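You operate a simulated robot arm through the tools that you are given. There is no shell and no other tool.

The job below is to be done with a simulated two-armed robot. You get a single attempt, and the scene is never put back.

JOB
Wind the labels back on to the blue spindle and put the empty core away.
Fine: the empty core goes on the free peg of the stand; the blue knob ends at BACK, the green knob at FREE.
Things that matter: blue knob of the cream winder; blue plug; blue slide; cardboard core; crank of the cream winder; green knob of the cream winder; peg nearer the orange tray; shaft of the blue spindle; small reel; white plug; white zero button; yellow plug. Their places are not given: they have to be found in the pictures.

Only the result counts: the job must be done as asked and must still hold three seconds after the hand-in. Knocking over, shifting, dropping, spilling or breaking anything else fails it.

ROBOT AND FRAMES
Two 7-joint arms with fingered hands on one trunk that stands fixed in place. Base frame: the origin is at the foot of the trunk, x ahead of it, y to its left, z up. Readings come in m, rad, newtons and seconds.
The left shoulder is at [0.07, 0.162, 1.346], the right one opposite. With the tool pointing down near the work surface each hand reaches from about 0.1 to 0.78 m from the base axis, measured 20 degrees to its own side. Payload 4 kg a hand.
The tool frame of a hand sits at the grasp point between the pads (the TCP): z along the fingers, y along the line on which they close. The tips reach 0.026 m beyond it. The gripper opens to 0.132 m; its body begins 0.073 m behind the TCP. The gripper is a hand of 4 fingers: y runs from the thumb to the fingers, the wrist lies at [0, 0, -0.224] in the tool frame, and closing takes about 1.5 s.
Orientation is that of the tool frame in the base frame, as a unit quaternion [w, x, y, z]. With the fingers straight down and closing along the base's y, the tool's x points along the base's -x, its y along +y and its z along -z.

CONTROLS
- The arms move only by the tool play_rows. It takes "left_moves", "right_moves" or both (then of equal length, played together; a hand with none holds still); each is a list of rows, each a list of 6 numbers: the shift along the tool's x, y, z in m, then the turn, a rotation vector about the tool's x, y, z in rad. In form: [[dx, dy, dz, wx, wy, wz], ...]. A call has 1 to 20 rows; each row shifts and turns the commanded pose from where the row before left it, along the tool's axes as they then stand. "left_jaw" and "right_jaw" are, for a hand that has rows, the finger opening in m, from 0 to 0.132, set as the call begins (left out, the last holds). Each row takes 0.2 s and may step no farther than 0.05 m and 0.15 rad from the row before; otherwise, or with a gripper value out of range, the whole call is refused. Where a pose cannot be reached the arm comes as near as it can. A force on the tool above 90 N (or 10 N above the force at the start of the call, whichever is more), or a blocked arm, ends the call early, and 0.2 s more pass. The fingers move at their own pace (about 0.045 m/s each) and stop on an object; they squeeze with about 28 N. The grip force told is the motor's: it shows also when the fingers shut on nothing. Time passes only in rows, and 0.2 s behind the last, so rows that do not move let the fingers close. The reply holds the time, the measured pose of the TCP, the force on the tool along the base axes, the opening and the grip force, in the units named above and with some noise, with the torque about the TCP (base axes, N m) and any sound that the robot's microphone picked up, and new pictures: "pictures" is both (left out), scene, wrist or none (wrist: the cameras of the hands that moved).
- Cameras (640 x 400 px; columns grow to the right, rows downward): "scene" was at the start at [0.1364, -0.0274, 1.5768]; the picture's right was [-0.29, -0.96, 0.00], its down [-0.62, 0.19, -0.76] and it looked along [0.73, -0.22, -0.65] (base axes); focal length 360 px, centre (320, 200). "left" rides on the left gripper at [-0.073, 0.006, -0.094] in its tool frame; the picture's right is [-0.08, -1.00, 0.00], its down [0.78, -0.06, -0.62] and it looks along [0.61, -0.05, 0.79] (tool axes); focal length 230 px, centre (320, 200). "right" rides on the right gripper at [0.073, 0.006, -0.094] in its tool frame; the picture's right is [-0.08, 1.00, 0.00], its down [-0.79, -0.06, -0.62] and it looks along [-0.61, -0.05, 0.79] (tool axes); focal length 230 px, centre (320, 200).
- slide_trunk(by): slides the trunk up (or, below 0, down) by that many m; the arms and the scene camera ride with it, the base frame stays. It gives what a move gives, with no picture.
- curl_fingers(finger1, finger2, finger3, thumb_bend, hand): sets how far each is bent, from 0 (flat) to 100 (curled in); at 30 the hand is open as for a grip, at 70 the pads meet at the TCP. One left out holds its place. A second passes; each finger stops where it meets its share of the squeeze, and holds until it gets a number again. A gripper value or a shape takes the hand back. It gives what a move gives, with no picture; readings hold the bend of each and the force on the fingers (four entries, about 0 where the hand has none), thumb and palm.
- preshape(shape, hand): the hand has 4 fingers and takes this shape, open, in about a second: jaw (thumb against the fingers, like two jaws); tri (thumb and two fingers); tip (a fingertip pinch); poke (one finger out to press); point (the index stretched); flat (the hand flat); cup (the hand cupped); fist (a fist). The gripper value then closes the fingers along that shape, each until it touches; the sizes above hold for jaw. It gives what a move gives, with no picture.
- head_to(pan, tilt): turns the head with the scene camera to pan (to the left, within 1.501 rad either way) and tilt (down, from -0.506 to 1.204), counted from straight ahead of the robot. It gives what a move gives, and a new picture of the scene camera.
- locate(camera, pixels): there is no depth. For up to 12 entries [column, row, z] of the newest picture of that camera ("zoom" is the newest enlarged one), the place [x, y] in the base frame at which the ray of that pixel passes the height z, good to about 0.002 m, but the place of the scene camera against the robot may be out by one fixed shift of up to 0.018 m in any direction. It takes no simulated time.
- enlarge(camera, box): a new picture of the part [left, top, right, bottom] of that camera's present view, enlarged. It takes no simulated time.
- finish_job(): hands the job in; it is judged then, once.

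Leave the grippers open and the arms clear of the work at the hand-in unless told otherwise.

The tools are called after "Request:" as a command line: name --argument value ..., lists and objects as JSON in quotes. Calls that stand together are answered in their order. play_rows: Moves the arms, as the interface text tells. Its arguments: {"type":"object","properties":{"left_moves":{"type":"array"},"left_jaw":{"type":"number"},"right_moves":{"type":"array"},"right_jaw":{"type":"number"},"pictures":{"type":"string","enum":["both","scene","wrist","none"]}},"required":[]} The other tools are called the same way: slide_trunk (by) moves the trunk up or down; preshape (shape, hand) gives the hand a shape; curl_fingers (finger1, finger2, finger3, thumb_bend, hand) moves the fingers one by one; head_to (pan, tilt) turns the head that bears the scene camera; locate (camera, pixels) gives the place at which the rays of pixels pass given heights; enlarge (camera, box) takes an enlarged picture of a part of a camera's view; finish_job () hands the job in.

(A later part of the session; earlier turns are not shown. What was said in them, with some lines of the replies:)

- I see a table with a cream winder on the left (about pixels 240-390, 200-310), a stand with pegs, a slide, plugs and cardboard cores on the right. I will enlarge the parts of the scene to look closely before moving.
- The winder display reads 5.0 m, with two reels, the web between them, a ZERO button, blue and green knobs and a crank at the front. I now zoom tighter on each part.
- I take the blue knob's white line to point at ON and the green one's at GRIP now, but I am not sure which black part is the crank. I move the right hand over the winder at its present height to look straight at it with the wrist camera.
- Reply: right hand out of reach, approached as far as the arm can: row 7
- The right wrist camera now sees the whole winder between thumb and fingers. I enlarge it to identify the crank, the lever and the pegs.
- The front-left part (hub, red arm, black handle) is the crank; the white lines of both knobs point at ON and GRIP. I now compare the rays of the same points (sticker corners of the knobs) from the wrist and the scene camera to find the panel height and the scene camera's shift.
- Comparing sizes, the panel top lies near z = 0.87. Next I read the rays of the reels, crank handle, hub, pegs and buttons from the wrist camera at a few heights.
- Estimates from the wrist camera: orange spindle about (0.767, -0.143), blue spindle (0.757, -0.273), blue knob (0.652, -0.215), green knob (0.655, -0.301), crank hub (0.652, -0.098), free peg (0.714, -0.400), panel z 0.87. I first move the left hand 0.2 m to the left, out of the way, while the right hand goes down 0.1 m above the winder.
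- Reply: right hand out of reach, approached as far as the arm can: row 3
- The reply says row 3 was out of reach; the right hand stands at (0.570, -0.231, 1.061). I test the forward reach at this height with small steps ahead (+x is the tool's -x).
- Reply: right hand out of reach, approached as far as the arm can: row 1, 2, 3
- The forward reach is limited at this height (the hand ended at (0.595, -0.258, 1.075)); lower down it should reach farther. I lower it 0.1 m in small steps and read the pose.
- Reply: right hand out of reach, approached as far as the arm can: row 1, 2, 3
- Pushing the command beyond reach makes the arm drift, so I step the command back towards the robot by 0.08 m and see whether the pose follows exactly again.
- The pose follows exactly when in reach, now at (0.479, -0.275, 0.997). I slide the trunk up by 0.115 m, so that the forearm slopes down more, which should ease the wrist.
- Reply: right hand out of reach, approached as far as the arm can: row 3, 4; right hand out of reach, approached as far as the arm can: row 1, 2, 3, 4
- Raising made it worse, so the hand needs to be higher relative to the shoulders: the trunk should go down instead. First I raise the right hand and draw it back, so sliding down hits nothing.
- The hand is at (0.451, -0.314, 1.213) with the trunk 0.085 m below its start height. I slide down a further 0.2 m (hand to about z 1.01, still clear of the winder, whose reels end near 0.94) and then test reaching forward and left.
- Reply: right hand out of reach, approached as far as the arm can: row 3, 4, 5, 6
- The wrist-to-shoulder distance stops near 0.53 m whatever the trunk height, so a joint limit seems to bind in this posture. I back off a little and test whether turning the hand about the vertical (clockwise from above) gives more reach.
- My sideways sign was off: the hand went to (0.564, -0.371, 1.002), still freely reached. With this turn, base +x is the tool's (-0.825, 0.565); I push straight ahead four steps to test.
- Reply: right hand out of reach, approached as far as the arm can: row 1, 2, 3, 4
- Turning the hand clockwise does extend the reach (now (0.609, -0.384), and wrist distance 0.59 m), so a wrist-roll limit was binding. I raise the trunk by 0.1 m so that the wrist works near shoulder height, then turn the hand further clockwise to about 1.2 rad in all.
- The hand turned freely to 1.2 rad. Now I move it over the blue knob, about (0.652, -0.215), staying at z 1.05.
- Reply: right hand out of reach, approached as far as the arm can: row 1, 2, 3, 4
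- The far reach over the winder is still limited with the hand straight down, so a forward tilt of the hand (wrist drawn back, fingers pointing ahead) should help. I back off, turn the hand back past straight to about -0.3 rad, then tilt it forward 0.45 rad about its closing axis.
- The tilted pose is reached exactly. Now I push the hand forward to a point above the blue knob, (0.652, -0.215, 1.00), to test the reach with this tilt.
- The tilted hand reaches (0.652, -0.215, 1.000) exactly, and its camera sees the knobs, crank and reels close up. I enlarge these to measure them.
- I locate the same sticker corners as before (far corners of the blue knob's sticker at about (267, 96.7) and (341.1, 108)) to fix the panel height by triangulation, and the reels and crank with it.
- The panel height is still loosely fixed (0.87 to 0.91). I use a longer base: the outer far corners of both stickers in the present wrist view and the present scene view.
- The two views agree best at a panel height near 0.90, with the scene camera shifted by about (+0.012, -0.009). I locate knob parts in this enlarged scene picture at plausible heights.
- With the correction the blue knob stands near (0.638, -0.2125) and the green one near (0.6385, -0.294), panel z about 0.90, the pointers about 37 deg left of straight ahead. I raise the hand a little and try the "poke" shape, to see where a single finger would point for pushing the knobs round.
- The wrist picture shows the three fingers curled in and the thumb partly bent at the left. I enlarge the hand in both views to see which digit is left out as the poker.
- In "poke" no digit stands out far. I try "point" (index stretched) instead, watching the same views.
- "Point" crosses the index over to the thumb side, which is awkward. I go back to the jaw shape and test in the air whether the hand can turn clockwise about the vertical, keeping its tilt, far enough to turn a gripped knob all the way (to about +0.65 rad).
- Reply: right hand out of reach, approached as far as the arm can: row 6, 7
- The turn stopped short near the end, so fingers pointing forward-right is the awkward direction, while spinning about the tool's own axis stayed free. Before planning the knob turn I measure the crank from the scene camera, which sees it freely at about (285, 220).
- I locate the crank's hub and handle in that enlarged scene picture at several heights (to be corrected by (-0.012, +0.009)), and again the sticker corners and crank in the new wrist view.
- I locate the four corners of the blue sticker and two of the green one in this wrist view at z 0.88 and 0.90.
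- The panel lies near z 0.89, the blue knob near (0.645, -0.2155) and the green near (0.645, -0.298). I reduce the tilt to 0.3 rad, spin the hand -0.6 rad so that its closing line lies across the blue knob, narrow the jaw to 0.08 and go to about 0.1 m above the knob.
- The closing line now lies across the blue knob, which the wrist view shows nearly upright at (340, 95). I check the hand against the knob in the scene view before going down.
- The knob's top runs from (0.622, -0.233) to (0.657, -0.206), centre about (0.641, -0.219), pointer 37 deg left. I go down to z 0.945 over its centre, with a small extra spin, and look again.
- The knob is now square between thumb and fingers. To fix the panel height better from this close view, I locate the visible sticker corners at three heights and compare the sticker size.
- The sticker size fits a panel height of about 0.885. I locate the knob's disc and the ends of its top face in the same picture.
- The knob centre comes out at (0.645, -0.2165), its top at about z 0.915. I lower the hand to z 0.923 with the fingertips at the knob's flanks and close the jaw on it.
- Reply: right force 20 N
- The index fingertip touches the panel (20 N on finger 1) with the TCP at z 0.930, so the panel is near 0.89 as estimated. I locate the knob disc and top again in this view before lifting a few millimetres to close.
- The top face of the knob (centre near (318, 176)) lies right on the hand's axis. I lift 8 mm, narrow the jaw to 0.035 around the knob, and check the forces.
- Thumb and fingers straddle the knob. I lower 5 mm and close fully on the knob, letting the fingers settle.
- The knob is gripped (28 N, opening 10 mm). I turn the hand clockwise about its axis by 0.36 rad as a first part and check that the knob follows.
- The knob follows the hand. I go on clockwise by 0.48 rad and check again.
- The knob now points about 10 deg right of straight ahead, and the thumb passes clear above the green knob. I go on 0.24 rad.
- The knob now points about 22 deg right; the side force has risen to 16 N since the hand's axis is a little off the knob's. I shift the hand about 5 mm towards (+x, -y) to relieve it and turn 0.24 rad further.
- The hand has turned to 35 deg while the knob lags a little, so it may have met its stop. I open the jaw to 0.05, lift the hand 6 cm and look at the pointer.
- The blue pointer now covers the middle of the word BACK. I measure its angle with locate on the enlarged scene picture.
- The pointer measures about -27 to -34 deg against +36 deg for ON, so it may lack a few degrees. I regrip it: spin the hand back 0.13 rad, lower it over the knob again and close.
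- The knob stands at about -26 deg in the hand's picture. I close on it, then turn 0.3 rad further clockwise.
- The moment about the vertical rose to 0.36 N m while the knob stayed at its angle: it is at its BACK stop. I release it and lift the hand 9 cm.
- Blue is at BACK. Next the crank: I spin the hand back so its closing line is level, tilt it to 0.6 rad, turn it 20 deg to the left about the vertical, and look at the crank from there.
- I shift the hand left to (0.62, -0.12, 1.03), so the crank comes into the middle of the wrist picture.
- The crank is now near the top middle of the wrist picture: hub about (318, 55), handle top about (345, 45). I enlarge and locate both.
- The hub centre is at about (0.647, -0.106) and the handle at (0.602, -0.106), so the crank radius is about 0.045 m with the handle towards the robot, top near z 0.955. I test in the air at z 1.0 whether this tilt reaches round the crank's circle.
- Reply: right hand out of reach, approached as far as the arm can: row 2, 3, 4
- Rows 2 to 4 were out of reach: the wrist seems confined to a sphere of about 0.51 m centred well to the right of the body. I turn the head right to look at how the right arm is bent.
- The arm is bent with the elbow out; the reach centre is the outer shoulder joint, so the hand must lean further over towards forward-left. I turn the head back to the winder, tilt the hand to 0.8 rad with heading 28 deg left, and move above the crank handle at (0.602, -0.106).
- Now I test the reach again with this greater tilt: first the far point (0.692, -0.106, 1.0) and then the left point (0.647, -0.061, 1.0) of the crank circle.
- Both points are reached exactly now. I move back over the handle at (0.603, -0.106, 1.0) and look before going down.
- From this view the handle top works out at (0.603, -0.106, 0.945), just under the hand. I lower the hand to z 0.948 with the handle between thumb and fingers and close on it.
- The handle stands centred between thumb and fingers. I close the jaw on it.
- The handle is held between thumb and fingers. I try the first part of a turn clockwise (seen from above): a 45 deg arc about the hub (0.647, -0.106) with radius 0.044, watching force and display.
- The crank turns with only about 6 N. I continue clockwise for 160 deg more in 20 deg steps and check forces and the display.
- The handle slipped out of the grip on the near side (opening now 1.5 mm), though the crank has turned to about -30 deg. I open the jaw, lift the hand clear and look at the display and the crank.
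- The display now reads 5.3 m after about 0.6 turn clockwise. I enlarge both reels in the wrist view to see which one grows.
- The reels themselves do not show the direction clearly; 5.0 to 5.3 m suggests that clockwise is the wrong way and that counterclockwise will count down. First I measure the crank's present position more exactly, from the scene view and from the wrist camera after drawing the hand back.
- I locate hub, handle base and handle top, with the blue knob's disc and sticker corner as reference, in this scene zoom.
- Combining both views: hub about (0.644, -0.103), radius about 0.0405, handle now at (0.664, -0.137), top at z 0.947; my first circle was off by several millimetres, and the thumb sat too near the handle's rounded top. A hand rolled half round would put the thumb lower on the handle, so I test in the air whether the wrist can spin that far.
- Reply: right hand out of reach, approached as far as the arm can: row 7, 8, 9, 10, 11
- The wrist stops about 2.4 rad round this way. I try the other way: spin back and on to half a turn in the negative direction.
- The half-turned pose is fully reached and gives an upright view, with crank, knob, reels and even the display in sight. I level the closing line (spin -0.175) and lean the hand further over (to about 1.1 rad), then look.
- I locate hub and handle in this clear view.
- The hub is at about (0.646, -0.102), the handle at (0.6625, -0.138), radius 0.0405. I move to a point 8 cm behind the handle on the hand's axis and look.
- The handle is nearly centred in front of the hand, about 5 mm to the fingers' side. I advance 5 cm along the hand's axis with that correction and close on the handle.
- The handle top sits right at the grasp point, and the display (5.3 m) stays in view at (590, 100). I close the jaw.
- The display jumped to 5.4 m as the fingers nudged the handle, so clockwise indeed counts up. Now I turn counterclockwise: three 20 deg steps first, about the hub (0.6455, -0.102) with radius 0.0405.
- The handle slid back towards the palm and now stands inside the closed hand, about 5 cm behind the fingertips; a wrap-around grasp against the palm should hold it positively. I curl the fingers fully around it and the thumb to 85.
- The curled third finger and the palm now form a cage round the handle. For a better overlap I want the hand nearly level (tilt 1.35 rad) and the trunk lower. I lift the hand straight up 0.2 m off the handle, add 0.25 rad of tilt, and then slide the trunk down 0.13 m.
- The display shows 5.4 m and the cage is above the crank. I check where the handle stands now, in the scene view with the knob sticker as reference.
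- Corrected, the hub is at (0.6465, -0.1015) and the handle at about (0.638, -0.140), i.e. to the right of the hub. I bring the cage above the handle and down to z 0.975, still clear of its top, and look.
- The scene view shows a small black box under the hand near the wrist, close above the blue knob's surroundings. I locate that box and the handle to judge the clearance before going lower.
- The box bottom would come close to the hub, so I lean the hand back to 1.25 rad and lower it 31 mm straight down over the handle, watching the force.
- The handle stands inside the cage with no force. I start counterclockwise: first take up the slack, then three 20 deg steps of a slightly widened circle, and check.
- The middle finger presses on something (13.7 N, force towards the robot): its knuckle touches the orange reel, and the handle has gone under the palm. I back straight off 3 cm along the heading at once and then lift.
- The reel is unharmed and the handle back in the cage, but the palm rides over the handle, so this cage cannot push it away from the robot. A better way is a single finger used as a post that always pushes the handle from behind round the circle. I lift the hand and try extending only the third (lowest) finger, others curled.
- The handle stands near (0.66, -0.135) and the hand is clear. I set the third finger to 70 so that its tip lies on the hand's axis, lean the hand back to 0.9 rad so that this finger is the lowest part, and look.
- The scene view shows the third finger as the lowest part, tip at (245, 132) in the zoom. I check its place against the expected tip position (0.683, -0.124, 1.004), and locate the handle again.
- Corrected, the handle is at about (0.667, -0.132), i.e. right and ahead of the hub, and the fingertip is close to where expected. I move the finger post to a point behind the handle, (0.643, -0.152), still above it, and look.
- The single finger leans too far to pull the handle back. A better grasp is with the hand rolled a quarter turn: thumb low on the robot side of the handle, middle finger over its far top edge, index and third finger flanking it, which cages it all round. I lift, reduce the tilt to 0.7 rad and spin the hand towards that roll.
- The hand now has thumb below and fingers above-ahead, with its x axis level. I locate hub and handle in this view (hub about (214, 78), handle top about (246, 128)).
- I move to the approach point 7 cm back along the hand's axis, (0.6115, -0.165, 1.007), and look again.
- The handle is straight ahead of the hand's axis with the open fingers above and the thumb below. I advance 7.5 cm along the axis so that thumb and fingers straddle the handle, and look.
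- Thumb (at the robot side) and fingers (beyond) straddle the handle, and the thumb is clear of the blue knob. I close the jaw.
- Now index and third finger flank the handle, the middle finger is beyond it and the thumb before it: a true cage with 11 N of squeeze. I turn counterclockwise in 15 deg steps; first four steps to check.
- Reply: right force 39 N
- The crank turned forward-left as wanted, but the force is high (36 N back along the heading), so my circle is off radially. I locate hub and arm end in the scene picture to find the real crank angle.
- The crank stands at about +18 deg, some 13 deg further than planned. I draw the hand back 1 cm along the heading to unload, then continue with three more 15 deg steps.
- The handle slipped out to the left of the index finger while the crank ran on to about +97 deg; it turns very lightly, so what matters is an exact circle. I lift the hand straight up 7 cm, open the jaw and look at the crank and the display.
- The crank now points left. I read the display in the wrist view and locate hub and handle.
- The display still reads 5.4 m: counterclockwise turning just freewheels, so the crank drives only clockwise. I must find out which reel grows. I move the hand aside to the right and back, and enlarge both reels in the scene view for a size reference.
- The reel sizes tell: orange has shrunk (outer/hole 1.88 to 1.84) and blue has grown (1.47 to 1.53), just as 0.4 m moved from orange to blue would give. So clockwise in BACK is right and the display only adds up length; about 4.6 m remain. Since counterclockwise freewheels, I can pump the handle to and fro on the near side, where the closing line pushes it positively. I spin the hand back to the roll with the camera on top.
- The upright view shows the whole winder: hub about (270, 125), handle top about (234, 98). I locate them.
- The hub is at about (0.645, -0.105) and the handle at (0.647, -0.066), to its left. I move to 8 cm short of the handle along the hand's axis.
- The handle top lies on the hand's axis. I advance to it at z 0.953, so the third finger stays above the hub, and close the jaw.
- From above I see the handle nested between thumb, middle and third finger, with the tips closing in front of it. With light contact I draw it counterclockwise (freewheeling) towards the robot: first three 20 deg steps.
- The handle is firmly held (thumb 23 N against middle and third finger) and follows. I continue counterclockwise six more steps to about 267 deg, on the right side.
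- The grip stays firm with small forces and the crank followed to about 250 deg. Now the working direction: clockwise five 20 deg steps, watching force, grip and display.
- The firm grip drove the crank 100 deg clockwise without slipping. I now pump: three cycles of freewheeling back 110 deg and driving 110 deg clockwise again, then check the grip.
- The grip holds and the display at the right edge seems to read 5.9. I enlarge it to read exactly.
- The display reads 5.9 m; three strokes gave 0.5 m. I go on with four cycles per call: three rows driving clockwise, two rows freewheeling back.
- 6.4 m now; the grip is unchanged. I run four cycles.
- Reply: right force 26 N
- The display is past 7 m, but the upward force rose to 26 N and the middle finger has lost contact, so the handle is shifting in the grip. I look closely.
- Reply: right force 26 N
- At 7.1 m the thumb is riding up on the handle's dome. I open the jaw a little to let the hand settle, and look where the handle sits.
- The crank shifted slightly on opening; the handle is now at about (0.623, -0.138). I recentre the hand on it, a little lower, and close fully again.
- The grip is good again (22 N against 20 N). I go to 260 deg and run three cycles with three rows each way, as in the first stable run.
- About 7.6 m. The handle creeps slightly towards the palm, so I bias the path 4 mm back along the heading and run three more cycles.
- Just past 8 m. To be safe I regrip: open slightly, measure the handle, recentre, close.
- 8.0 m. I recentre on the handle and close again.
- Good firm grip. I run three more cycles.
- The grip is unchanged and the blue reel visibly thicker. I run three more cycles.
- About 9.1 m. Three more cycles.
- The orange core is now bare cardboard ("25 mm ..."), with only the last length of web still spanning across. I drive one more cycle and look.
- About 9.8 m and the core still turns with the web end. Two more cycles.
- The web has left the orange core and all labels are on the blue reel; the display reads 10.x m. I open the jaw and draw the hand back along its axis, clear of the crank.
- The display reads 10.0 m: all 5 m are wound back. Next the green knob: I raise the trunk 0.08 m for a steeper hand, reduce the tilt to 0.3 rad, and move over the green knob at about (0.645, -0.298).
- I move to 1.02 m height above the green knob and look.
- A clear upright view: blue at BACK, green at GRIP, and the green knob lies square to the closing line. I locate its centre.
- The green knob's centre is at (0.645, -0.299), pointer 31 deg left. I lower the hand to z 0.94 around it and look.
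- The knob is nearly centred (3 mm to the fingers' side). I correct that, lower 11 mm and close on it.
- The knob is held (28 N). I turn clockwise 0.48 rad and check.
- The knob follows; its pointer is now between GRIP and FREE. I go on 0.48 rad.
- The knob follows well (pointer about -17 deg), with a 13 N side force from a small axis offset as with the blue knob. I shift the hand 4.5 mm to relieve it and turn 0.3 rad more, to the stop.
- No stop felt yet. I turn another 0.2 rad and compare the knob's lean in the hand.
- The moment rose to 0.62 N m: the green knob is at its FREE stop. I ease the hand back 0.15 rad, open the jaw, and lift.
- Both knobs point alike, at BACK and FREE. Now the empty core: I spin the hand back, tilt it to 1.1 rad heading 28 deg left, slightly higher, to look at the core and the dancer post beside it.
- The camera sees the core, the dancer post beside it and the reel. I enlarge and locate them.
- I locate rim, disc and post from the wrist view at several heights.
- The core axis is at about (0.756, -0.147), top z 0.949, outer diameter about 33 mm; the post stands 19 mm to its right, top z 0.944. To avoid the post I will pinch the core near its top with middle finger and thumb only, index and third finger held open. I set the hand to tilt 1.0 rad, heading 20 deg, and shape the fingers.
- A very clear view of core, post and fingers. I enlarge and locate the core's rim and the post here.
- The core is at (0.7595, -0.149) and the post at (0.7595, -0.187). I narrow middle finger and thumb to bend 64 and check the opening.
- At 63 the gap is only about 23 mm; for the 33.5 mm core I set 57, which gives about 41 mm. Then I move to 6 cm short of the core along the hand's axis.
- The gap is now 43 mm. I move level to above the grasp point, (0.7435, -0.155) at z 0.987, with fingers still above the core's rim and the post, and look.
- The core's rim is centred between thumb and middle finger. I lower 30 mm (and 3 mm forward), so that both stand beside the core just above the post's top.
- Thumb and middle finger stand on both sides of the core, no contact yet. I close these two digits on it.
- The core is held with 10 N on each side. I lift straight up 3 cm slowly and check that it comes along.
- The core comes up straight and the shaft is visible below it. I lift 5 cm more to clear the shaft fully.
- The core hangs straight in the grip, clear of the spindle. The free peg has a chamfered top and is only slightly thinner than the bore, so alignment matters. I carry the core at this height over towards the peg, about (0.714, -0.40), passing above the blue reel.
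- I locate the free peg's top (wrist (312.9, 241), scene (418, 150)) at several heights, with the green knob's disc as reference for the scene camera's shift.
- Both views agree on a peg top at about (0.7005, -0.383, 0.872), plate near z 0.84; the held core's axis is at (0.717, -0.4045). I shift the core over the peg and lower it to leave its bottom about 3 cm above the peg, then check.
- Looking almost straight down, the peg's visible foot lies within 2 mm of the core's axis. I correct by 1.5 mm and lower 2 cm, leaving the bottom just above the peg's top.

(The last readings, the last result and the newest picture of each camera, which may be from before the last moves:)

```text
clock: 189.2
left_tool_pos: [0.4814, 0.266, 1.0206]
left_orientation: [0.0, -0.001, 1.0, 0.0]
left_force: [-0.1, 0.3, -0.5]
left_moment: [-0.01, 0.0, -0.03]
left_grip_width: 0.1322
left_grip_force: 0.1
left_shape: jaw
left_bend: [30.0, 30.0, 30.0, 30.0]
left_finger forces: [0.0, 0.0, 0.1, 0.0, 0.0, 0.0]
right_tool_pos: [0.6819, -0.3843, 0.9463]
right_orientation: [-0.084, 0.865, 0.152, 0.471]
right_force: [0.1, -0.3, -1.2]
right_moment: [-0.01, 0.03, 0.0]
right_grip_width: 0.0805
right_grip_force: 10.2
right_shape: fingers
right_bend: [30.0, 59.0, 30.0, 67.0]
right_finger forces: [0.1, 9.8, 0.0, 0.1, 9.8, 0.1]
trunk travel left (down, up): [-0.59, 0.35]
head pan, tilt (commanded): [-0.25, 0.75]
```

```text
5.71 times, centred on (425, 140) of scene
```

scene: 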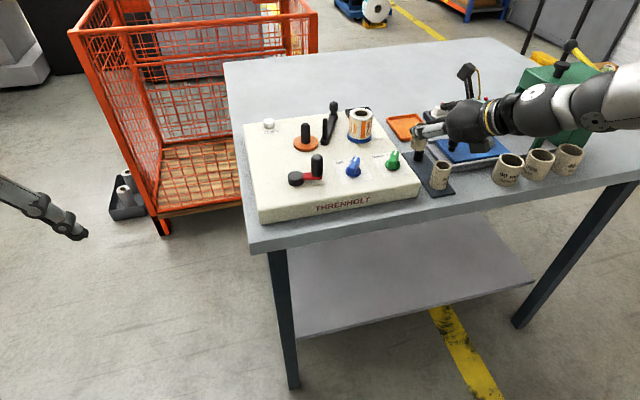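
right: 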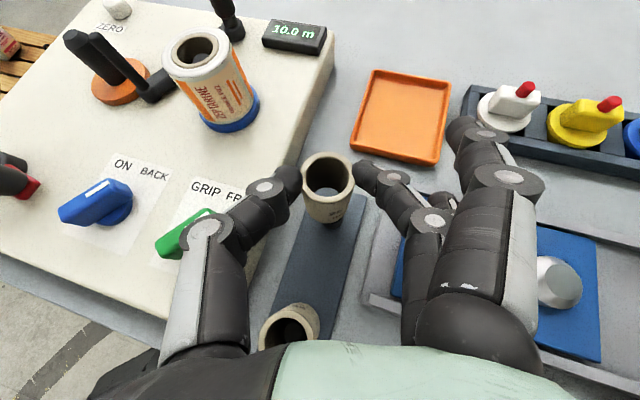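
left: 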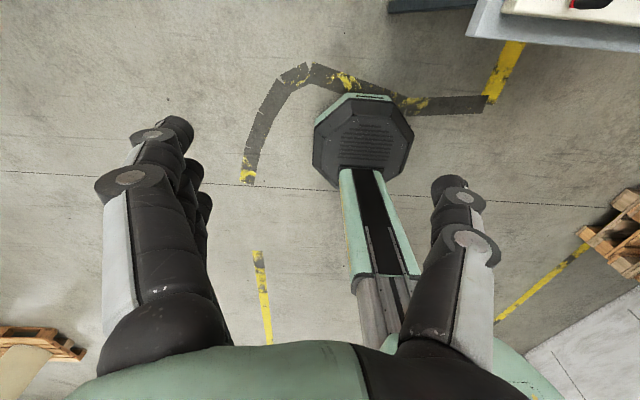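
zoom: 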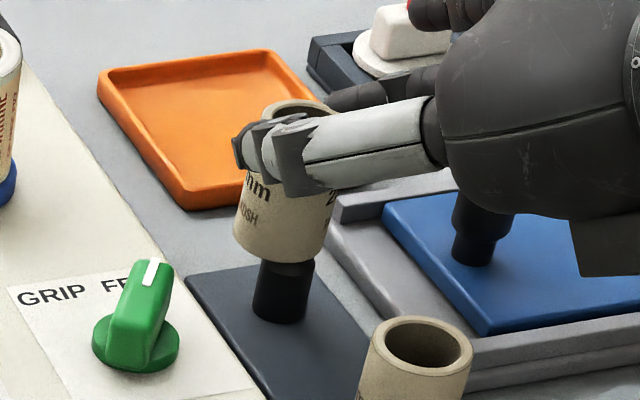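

The peg lies about 3 mm to the fingers' side of the core's bottom (the core leans slightly). I shift 3.3 mm that way and lower 12 mm, watching the force.

Request:
play_rows --right_moves '[[0, 0.0033, 0, 0, 0, 0], [-0.005, 0, 0.0033, 0, 0, 0], [-0.005, 0, 0.0033, 0, 0, 0]]' --pictures "both"

Request:
enlarge --camera "right" --box '[235, 110, 415, 250]'

Request:
enlarge --camera "scene" --box '[385, 105, 465, 175]'

```text
clock: 190.0
left_tool_pos: [0.4804, 0.2662, 1.0216]
left_orientation: [0.0, 0.001, 1.0, 0.001]
left_force: [0.1, -0.1, 0.2]
left_moment: [0.02, -0.01, 0.0]
left_grip_width: 0.1321
left_grip_force: 0.0
left_shape: jaw
left_bend: [30.0, 30.0, 30.0, 30.0]
left_finger forces: [0.0, 0.1, 0.1, 0.0, 0.1, 0.0]
right_tool_pos: [0.6816, -0.387, 0.9352]
right_orientation: [-0.084, 0.865, 0.153, 0.471]
right_force: [-0.6, -0.4, 0.5]
right_moment: [-0.14, -0.05, 0.03]
right_grip_width: 0.0803
right_grip_force: 11.0
right_shape: fingers
right_bend: [30.0, 59.0, 30.0, 68.0]
right_finger forces: [0.0, 9.9, 1.5, 0.1, 9.9, 0.0]
trunk travel left (down, up): [-0.59, 0.35]
head pan, tilt (commanded): [-0.25, 0.75]
```

scene: 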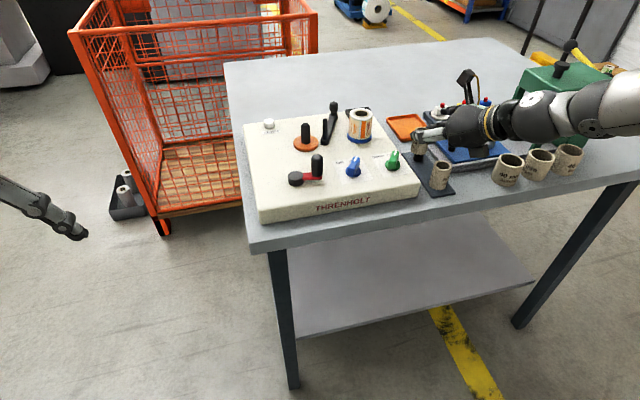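
right: 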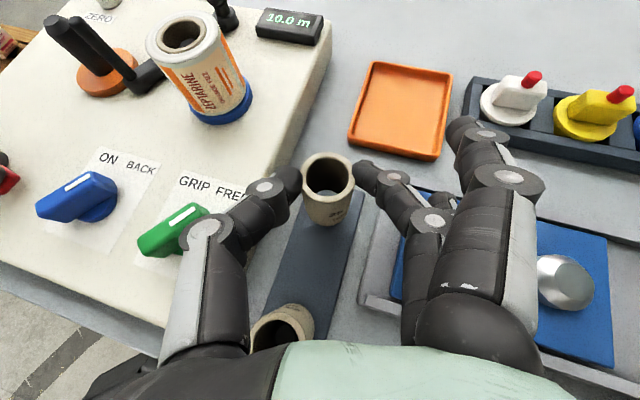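

```text
2.86 times, centred on (325, 180) of right
```

zoom: 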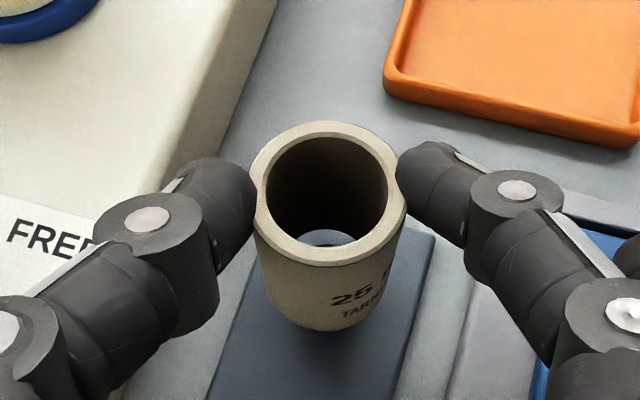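

```text
5.71 times, centred on (425, 140) of scene
```

zoom: 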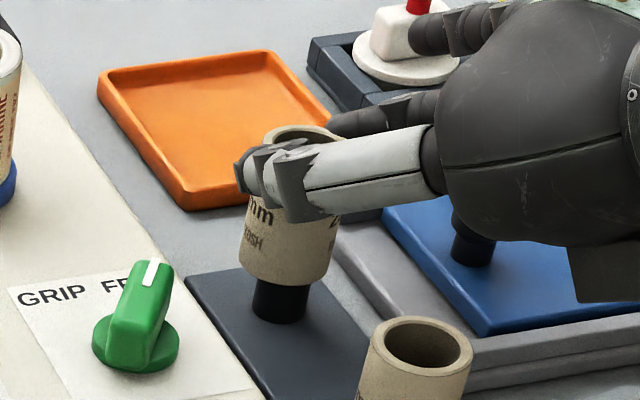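

The third finger (held open) touches something with 1.5 N, evidently the black knob of the blue slide. I stop lowering and curl the third finger right in and the index partly, away from it.

Request:
curl_fingers --hand "right" --finger1 60 --finger3 100

Request:
play_rows --right_moves '[[0, 0, 0, 0, 0, 0]]' --pictures "both"

Request:
enlarge --camera "scene" --box '[385, 105, 505, 195]'

Request:
enlarge --camera "right" --box '[235, 110, 475, 280]'

```text
clock: 191.0
left_tool_pos: [0.4805, 0.2648, 1.0223]
left_orientation: [0.0, 0.0, 1.0, -0.001]
left_force: [-0.5, 0.5, 0.6]
left_moment: [-0.02, 0.01, -0.04]
left_grip_width: 0.1318
left_grip_force: 0.1
left_shape: jaw
left_bend: [30.0, 30.0, 30.0, 30.0]
left_finger forces: [0.0, 0.0, 0.0, 0.0, 0.0, 0.1]
right_tool_pos: [0.682, -0.3884, 0.932]
right_orientation: [-0.084, 0.866, 0.152, 0.47]
right_force: [0.2, -0.8, -0.3]
right_moment: [-0.03, 0.02, 0.02]
right_grip_width: 0.0352
right_grip_force: 13.9
right_shape: fingers
right_bend: [60.0, 60.0, 62.0, 67.0]
right_finger forces: [0.0, 7.4, 6.7, 0.0, 13.9, 0.1]
trunk travel left (down, up): [-0.59, 0.35]
head pan, tilt (commanded): [-0.25, 0.75]
```

```text
clock: 191.4
left_tool_pos: [0.4803, 0.2652, 1.0211]
left_orientation: [0.0, -0.001, 1.0, 0.0]
left_force: [-0.1, -0.4, 0.4]
left_moment: [0.01, 0.01, 0.0]
left_grip_width: 0.1316
left_grip_force: 0.0
left_shape: jaw
left_bend: [30.0, 30.0, 30.0, 30.0]
left_finger forces: [0.0, 0.0, 0.1, 0.1, 0.0, 0.0]
right_tool_pos: [0.6809, -0.3884, 0.9329]
right_orientation: [-0.083, 0.865, 0.151, 0.471]
right_force: [-0.1, -2.1, -1.2]
right_moment: [-0.08, 0.01, -0.01]
right_grip_width: 0.0349
right_grip_force: 14.1
right_shape: fingers
right_bend: [60.0, 60.0, 62.0, 67.0]
right_finger forces: [0.0, 7.5, 6.9, 0.1, 13.9, 0.0]
trunk travel left (down, up): [-0.59, 0.35]
head pan, tilt (commanded): [-0.25, 0.75]
```

scene: 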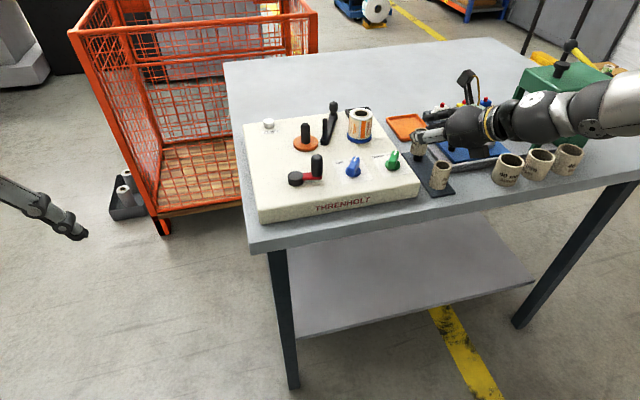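
right: 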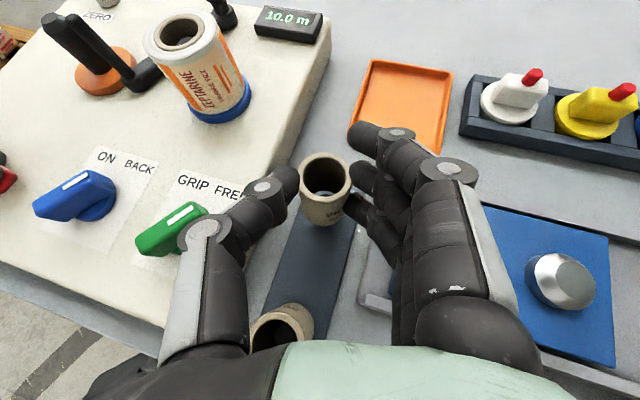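

```text
4.44 times, centred on (445, 150) of scene
```

zoom: 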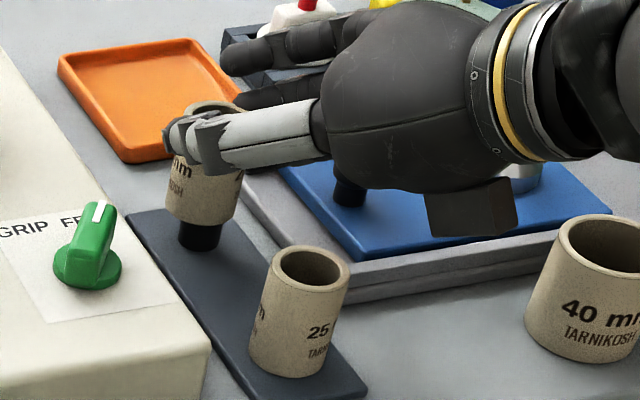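

```text
2.35 times, centred on (355, 195) of right
```

zoom: 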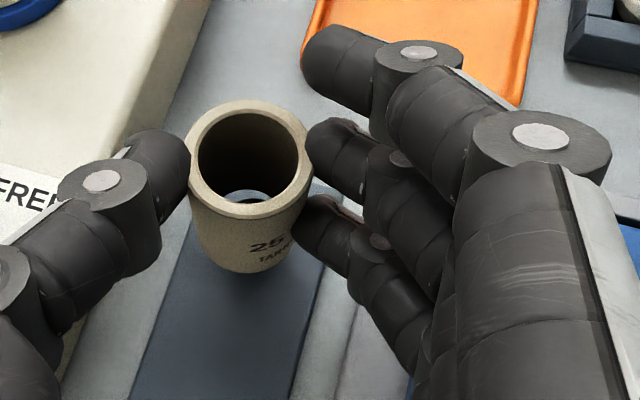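

The grip is now balanced (thumb 14 N against middle and third finger) and clear of the slide's knob. I lower the core 10 mm further on to the peg, watching for contact, as the thumb's knuckle comes near the green knob.

Request:
play_rows --right_moves '[[-0.0042, 0, 0.0027, 0, 0, 0], [-0.0042, 0, 0.0027, 0, 0, 0]]' --pictures "both"

Request:
enlarge --camera "scene" --box '[370, 105, 480, 190]'

Request:
enlarge --camera "right" --box '[120, 120, 400, 300]'

```text
clock: 192.0
left_tool_pos: [0.4815, 0.2656, 1.0213]
left_orientation: [0.0, -0.001, 1.0, 0.0]
left_force: [0.8, -0.5, -0.5]
left_moment: [0.02, -0.02, -0.03]
left_grip_width: 0.132
left_grip_force: 0.1
left_shape: jaw
left_bend: [30.0, 30.0, 30.0, 30.0]
left_finger forces: [0.1, 0.0, 0.0, 0.1, 0.0, 0.1]
right_tool_pos: [0.6826, -0.3874, 0.9227]
right_orientation: [-0.084, 0.865, 0.151, 0.471]
right_force: [-1.2, -1.6, 0.6]
right_moment: [-0.13, 0.07, -0.05]
right_grip_width: 0.035
right_grip_force: 15.0
right_shape: fingers
right_bend: [60.0, 60.0, 63.0, 67.0]
right_finger forces: [0.1, 7.2, 8.2, 0.0, 14.2, 0.0]
trunk travel left (down, up): [-0.59, 0.35]
head pan, tilt (commanded): [-0.25, 0.75]
```

scene: 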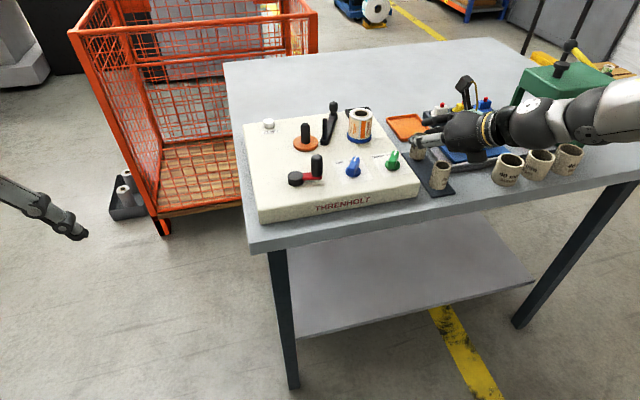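
right: 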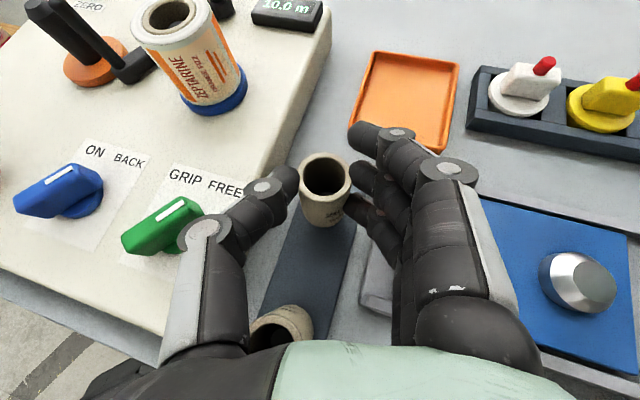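

```text
4.71 times, centred on (425, 148) of scene
```

zoom: 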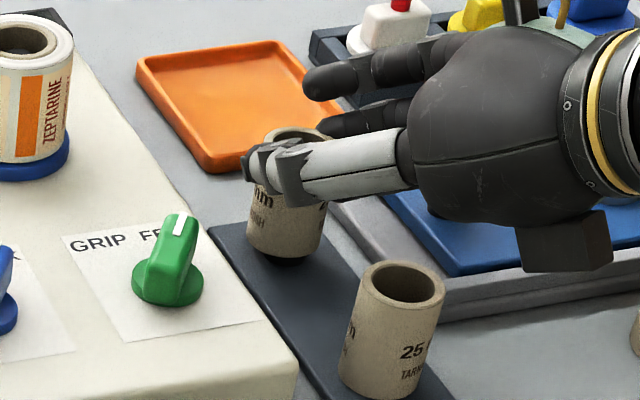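

```text
2.22 times, centred on (260, 210) of right
```

zoom: 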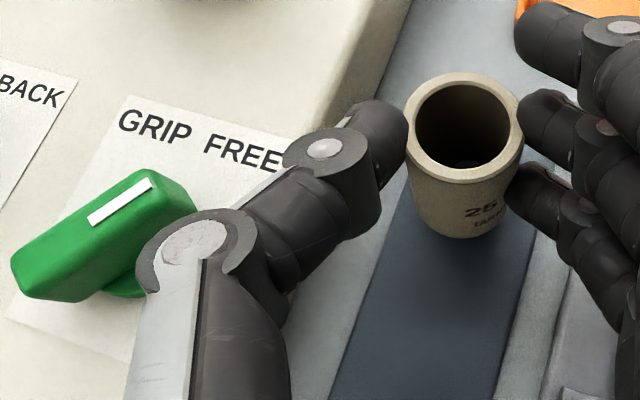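

The core sits on the peg with only a few millimetres of peg visible below it. To avoid touching the green knob with the thumb's knuckle I release gently: thumb only slightly (to 64), middle and third finger to 55.

Request:
curl_fingers --hand "right" --finger2 55 --finger3 56 --thumb_bend 64

Request:
play_rows --right_moves '[[0, 0, 0, 0, 0, 0]]' --pictures "both"

Request:
enlarge --camera "scene" --box '[370, 105, 480, 190]'

Request:
enlarge --camera "right" --box '[120, 120, 440, 300]'

```text
clock: 193.0
left_tool_pos: [0.4806, 0.266, 1.0199]
left_orientation: [0.0, 0.0, 1.0, 0.0]
left_force: [-0.3, -0.1, 0.3]
left_moment: [-0.01, -0.02, -0.02]
left_grip_width: 0.1322
left_grip_force: 0.0
left_shape: jaw
left_bend: [30.0, 30.0, 30.0, 30.0]
left_finger forces: [0.1, 0.1, 0.0, 0.0, 0.0, 0.1]
right_tool_pos: [0.6811, -0.3875, 0.9227]
right_orientation: [-0.085, 0.865, 0.152, 0.47]
right_force: [0.3, 0.2, 0.4]
right_moment: [0.01, -0.01, -0.01]
right_grip_width: 0.034
right_grip_force: 0.3
right_shape: fingers
right_bend: [60.0, 55.0, 56.0, 64.0]
right_finger forces: [0.0, 0.0, 0.1, 0.1, 0.3, 0.0]
trunk travel left (down, up): [-0.59, 0.35]
head pan, tilt (commanded): [-0.25, 0.75]
```

```text
clock: 193.4
left_tool_pos: [0.481, 0.2668, 1.0202]
left_orientation: [0.0, 0.0, 1.0, 0.0]
left_force: [-0.6, -0.1, 0.5]
left_moment: [0.03, -0.01, 0.02]
left_grip_width: 0.1321
left_grip_force: 0.1
left_shape: jaw
left_bend: [30.0, 30.0, 30.0, 30.0]
left_finger forces: [0.0, 0.0, 0.0, 0.0, 0.0, 0.1]
right_tool_pos: [0.6817, -0.3873, 0.9222]
right_orientation: [-0.084, 0.865, 0.153, 0.471]
right_force: [-0.2, -0.2, -0.2]
right_moment: [0.03, -0.03, 0.02]
right_grip_width: 0.0342
right_grip_force: 0.2
right_shape: fingers
right_bend: [60.0, 55.0, 56.0, 64.0]
right_finger forces: [0.0, 0.1, 0.1, 0.2, 0.3, 0.0]
trunk travel left (down, up): [-0.59, 0.35]
head pan, tilt (commanded): [-0.25, 0.75]
```

scene: 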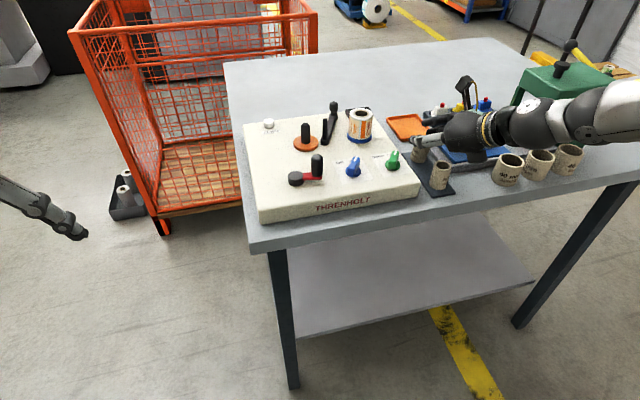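
right: 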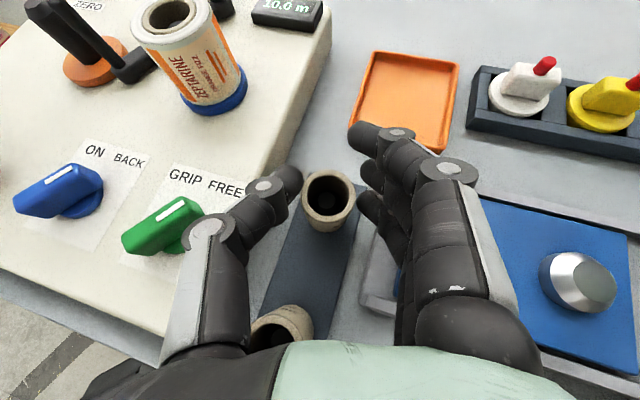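

```text
4.71 times, centred on (425, 148) of scene
```

zoom: 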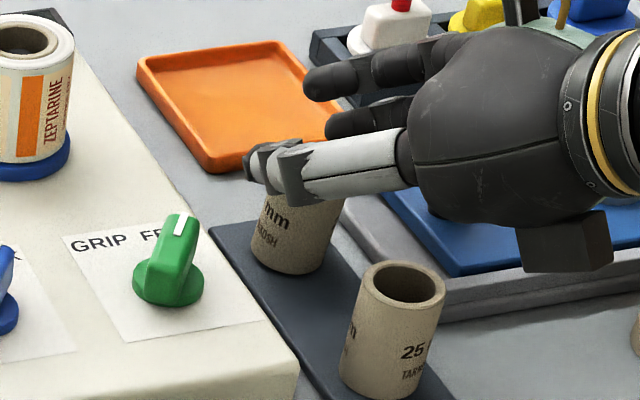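

```text
2.00 times, centred on (280, 210) of right
```

zoom: 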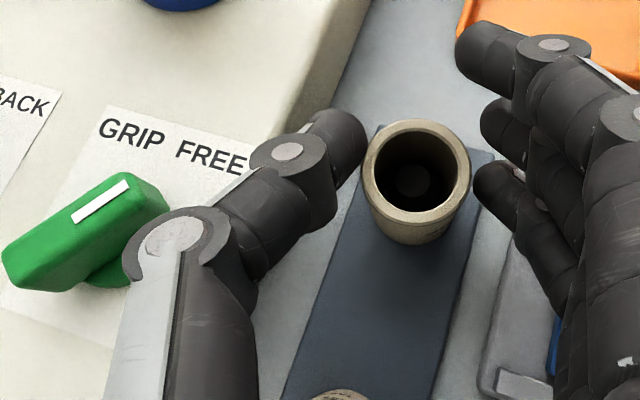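

The core has settled on the plate over the peg and the digits carry no force. I lift the hand straight up in small steps.

Request:
play_rows --right_moves '[[0.0084, 0, -0.0055, 0, 0, 0], [0.0084, 0, -0.0055, 0, 0, 0], [0.0084, 0, -0.0055, 0, 0, 0]]' --pictures "both"

Request:
enlarge --camera "scene" --box '[370, 105, 480, 190]'

Request:
enlarge --camera "right" --box '[120, 120, 440, 300]'

```text
clock: 194.2
left_tool_pos: [0.481, 0.2649, 1.0206]
left_orientation: [0.001, 0.0, 1.0, -0.001]
left_force: [0.2, -0.2, 0.0]
left_moment: [0.03, 0.05, 0.0]
left_grip_width: 0.1319
left_grip_force: 0.1
left_shape: jaw
left_bend: [30.0, 30.0, 30.0, 30.0]
left_finger forces: [0.1, 0.1, 0.0, 0.0, 0.1, 0.0]
right_tool_pos: [0.6817, -0.3869, 0.9534]
right_orientation: [-0.083, 0.865, 0.152, 0.471]
right_force: [0.7, -0.3, -0.1]
right_moment: [-0.01, -0.03, 0.01]
right_grip_width: 0.0342
right_grip_force: 0.0
right_shape: fingers
right_bend: [60.0, 55.0, 56.0, 64.0]
right_finger forces: [0.1, 0.0, 0.1, 0.0, 0.0, 0.1]
trunk travel left (down, up): [-0.59, 0.35]
head pan, tilt (commanded): [-0.25, 0.75]
```

scene: 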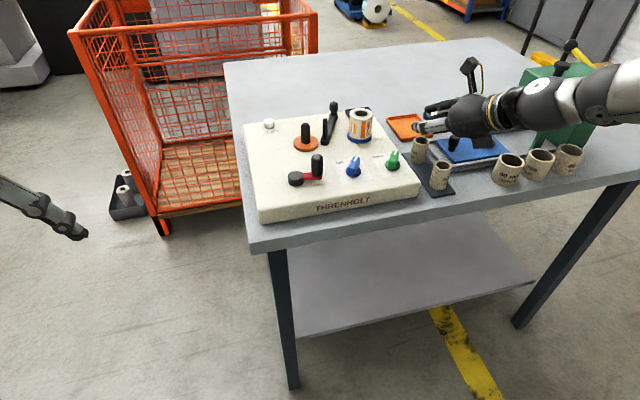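
right: 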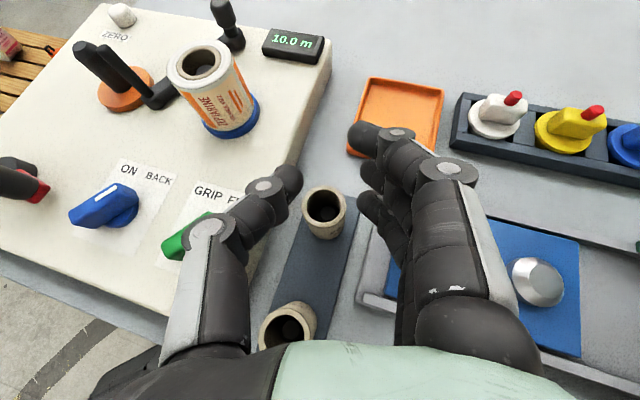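

```text
4.71 times, centred on (425, 148) of scene
```

zoom: 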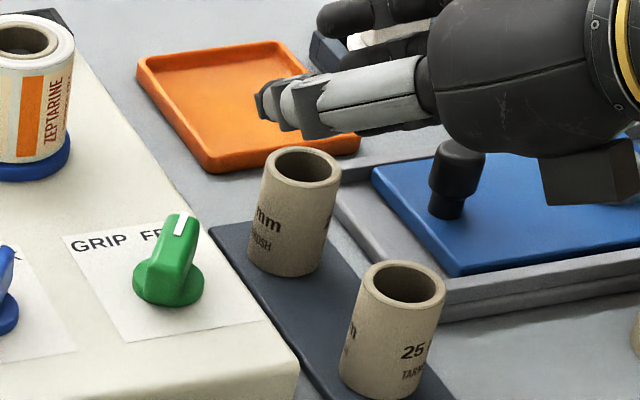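

```text
2.00 times, centred on (280, 210) of right
```

zoom: 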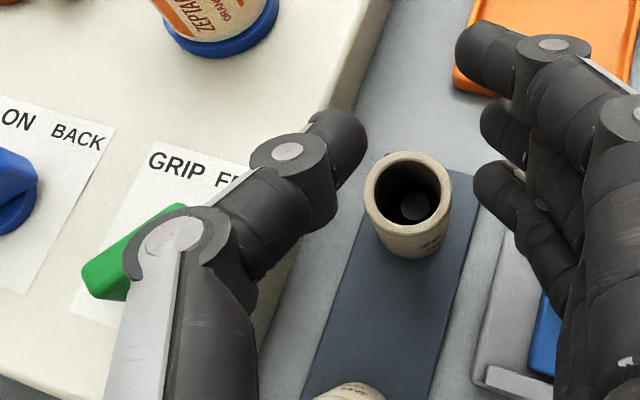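

The core stands upright on the free peg. I lift the hand a further 12 cm, draw it back towards the robot, and open it.

Request:
play_rows --right_moves '[[0.0336, 0, -0.0218, 0, 0, 0], [0.0336, 0, -0.0218, 0, 0, 0], [0.0336, 0, -0.0218, 0, 0, 0], [-0.0205, -0.0136, -0.0316, 0, 0, 0], [-0.0205, -0.0136, -0.0316, 0, 0, 0], [-0.0205, -0.0136, -0.0316, 0, 0, 0], [-0.0205, -0.0136, -0.0316, 0, 0, 0], [-0.0205, -0.0136, -0.0316, 0, 0, 0]]' --pictures "none"

Request:
preshape --shape "jaw" --hand "right"

Request:
play_rows --right_moves '[[0, 0, 0, 0, 0, 0], [0, 0, 0, 0, 0, 0], [0, 0, 0, 0, 0, 0]]' --right_jaw 0.132 --pictures "both"

Request:
enlarge --camera "scene" --box '[240, 90, 420, 220]'

Request:
enlarge --camera "scene" --box '[380, 80, 600, 210]'

```text
clock: 196.0
left_tool_pos: [0.4793, 0.2653, 1.0219]
left_orientation: [0.001, 0.0, 1.0, 0.001]
left_force: [-0.1, 0.1, 0.3]
left_moment: [0.03, -0.01, 0.01]
left_grip_width: 0.1323
left_grip_force: 0.0
left_shape: jaw
left_bend: [30.0, 30.0, 30.0, 30.0]
left_finger forces: [0.0, 0.0, 0.0, 0.0, 0.1, 0.0]
right_tool_pos: [0.4795, -0.3883, 1.075]
right_orientation: [-0.084, 0.865, 0.153, 0.471]
right_force: [0.5, 0.5, -0.5]
right_moment: [0.01, 0.0, -0.04]
right_grip_width: 0.0339
right_grip_force: 0.1
right_shape: fingers
right_bend: [60.0, 55.0, 56.0, 64.0]
right_finger forces: [0.1, 0.0, 0.0, 0.0, 0.0, 0.0]
trunk travel left (down, up): [-0.59, 0.35]
head pan, tilt (commanded): [-0.25, 0.75]
```

```text
clock: 196.9
left_tool_pos: [0.4815, 0.2665, 1.0211]
left_orientation: [0.001, 0.0, 1.0, 0.0]
left_force: [-0.6, -0.1, -0.7]
left_moment: [0.0, -0.02, 0.01]
left_grip_width: 0.1317
left_grip_force: 0.1
left_shape: jaw
left_bend: [30.0, 30.0, 30.0, 30.0]
left_finger forces: [0.0, 0.0, 0.1, 0.1, 0.1, 0.0]
right_tool_pos: [0.4811, -0.3895, 1.0747]
right_orientation: [-0.084, 0.865, 0.152, 0.47]
right_force: [1.0, -0.5, -0.3]
right_moment: [0.0, 0.0, -0.02]
right_grip_width: 0.1294
right_grip_force: 0.0
right_shape: jaw
right_bend: [34.0, 34.0, 34.0, 33.0]
right_finger forces: [0.0, 0.0, 0.0, 0.0, 0.0, 0.1]
trunk travel left (down, up): [-0.59, 0.35]
head pan, tilt (commanded): [-0.25, 0.75]
```

```text
clock: 197.7
left_tool_pos: [0.4807, 0.2671, 1.0207]
left_orientation: [0.0, 0.0, 1.0, 0.0]
left_force: [0.2, -0.3, -0.3]
left_moment: [0.02, 0.0, -0.03]
left_grip_width: 0.1319
left_grip_force: 0.0
left_shape: jaw
left_bend: [30.0, 30.0, 30.0, 30.0]
left_finger forces: [0.0, 0.0, 0.0, 0.0, 0.0, 0.1]
right_tool_pos: [0.4815, -0.3896, 1.0733]
right_orientation: [-0.084, 0.865, 0.152, 0.47]
right_force: [0.0, -0.7, 0.4]
right_moment: [0.03, 0.01, 0.03]
right_grip_width: 0.1319
right_grip_force: 0.0
right_shape: jaw
right_bend: [30.0, 30.0, 30.0, 30.0]
right_finger forces: [0.0, 0.0, 0.0, 0.0, 0.0, 0.0]
trunk travel left (down, up): [-0.59, 0.35]
head pan, tilt (commanded): [-0.25, 0.75]
```

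scene: 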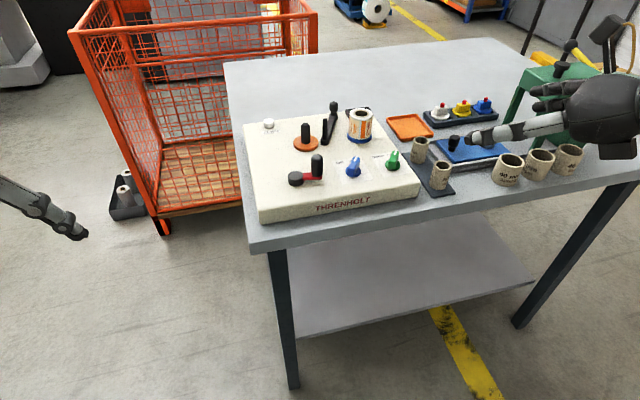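
right: 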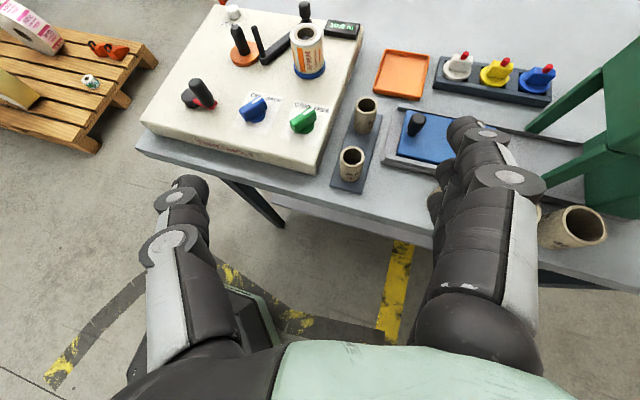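

```text
3.08 times, centred on (330, 155) of scene
```

zoom: 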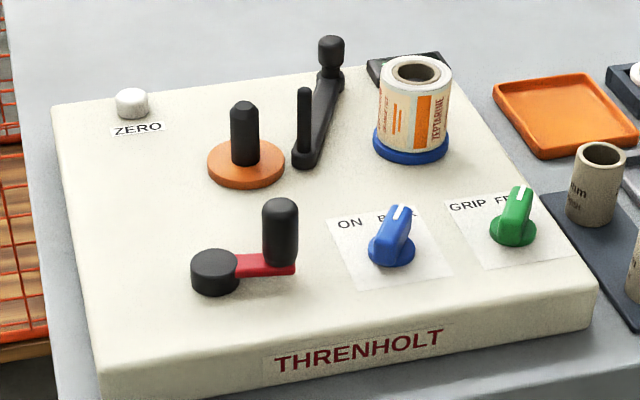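

```text
2.91 times, centred on (490, 145) of scene
```

zoom: 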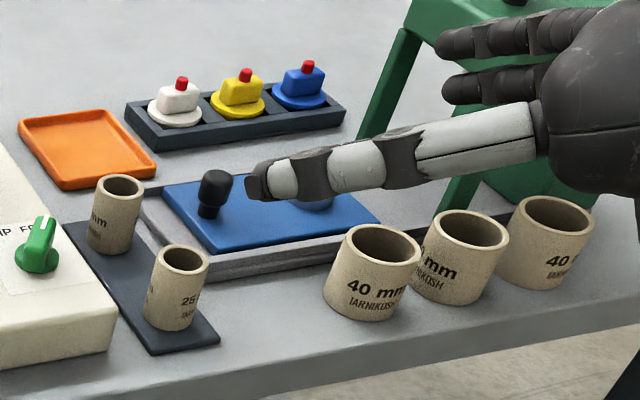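

Final check: the orange spindle is empty, the full reel is on the blue spindle (10.0 m), the core stands seated on the peg nearer the orange tray, blue is at BACK and green at FREE, and slide, plugs and other cores look untouched. One last close look at the core and knobs.

Request:
enlarge --camera "scene" --box '[335, 130, 465, 205]'

Request:
enlarge --camera "right" --box '[230, 80, 430, 200]'

```text
4.92 times, centred on (400, 168) of scene
```

zoom: 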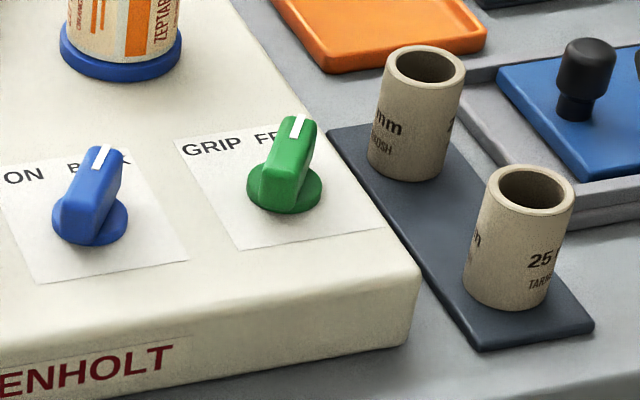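

```text
3.20 times, centred on (330, 140) of right
```

zoom: 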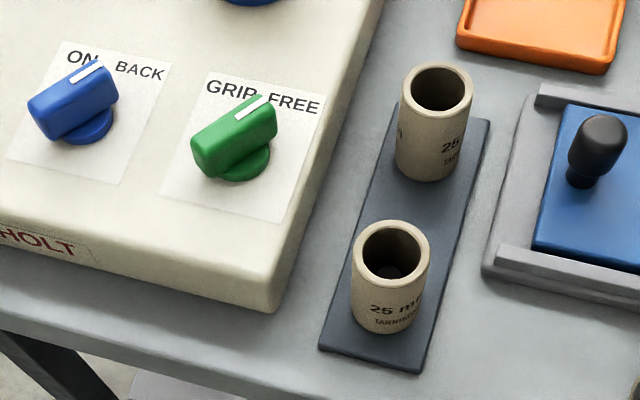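

Allowing for the knob height, both pointers aim at BACK and FREE, both knobs stand at their stops, and the core is fully seated on its peg. The hands are open and clear, so I hand in the job.

Request:
finish_job

```text
The job is handed in.
```

The job is handed in. I have not seen the judge's result, but the last pictures matched what you asked for.

- **Labels:** all of them are wound back on to the blue spindle. The web came free of the orange core and the display reads 10.0 m: it had started at 5.0 m and only adds up length.
- **Empty core:** it stands upright and fully seated on the free peg, the one nearer the orange tray. I released it a few millimetres above the plate, so it dropped the last bit on to the peg.
- **Knobs:** blue is at BACK and green at FREE, each turned until it met its stop.
- **Hands:** both are open and clear of the work.

Two light touches could count against it. While I was trying out ways to crank, the middle finger pressed on the orange reel at about 14 N. While I was lowering the core, the third finger touched the blue slide's black knob at about 1.5 N. I backed off each time, and nothing looked moved afterwards.
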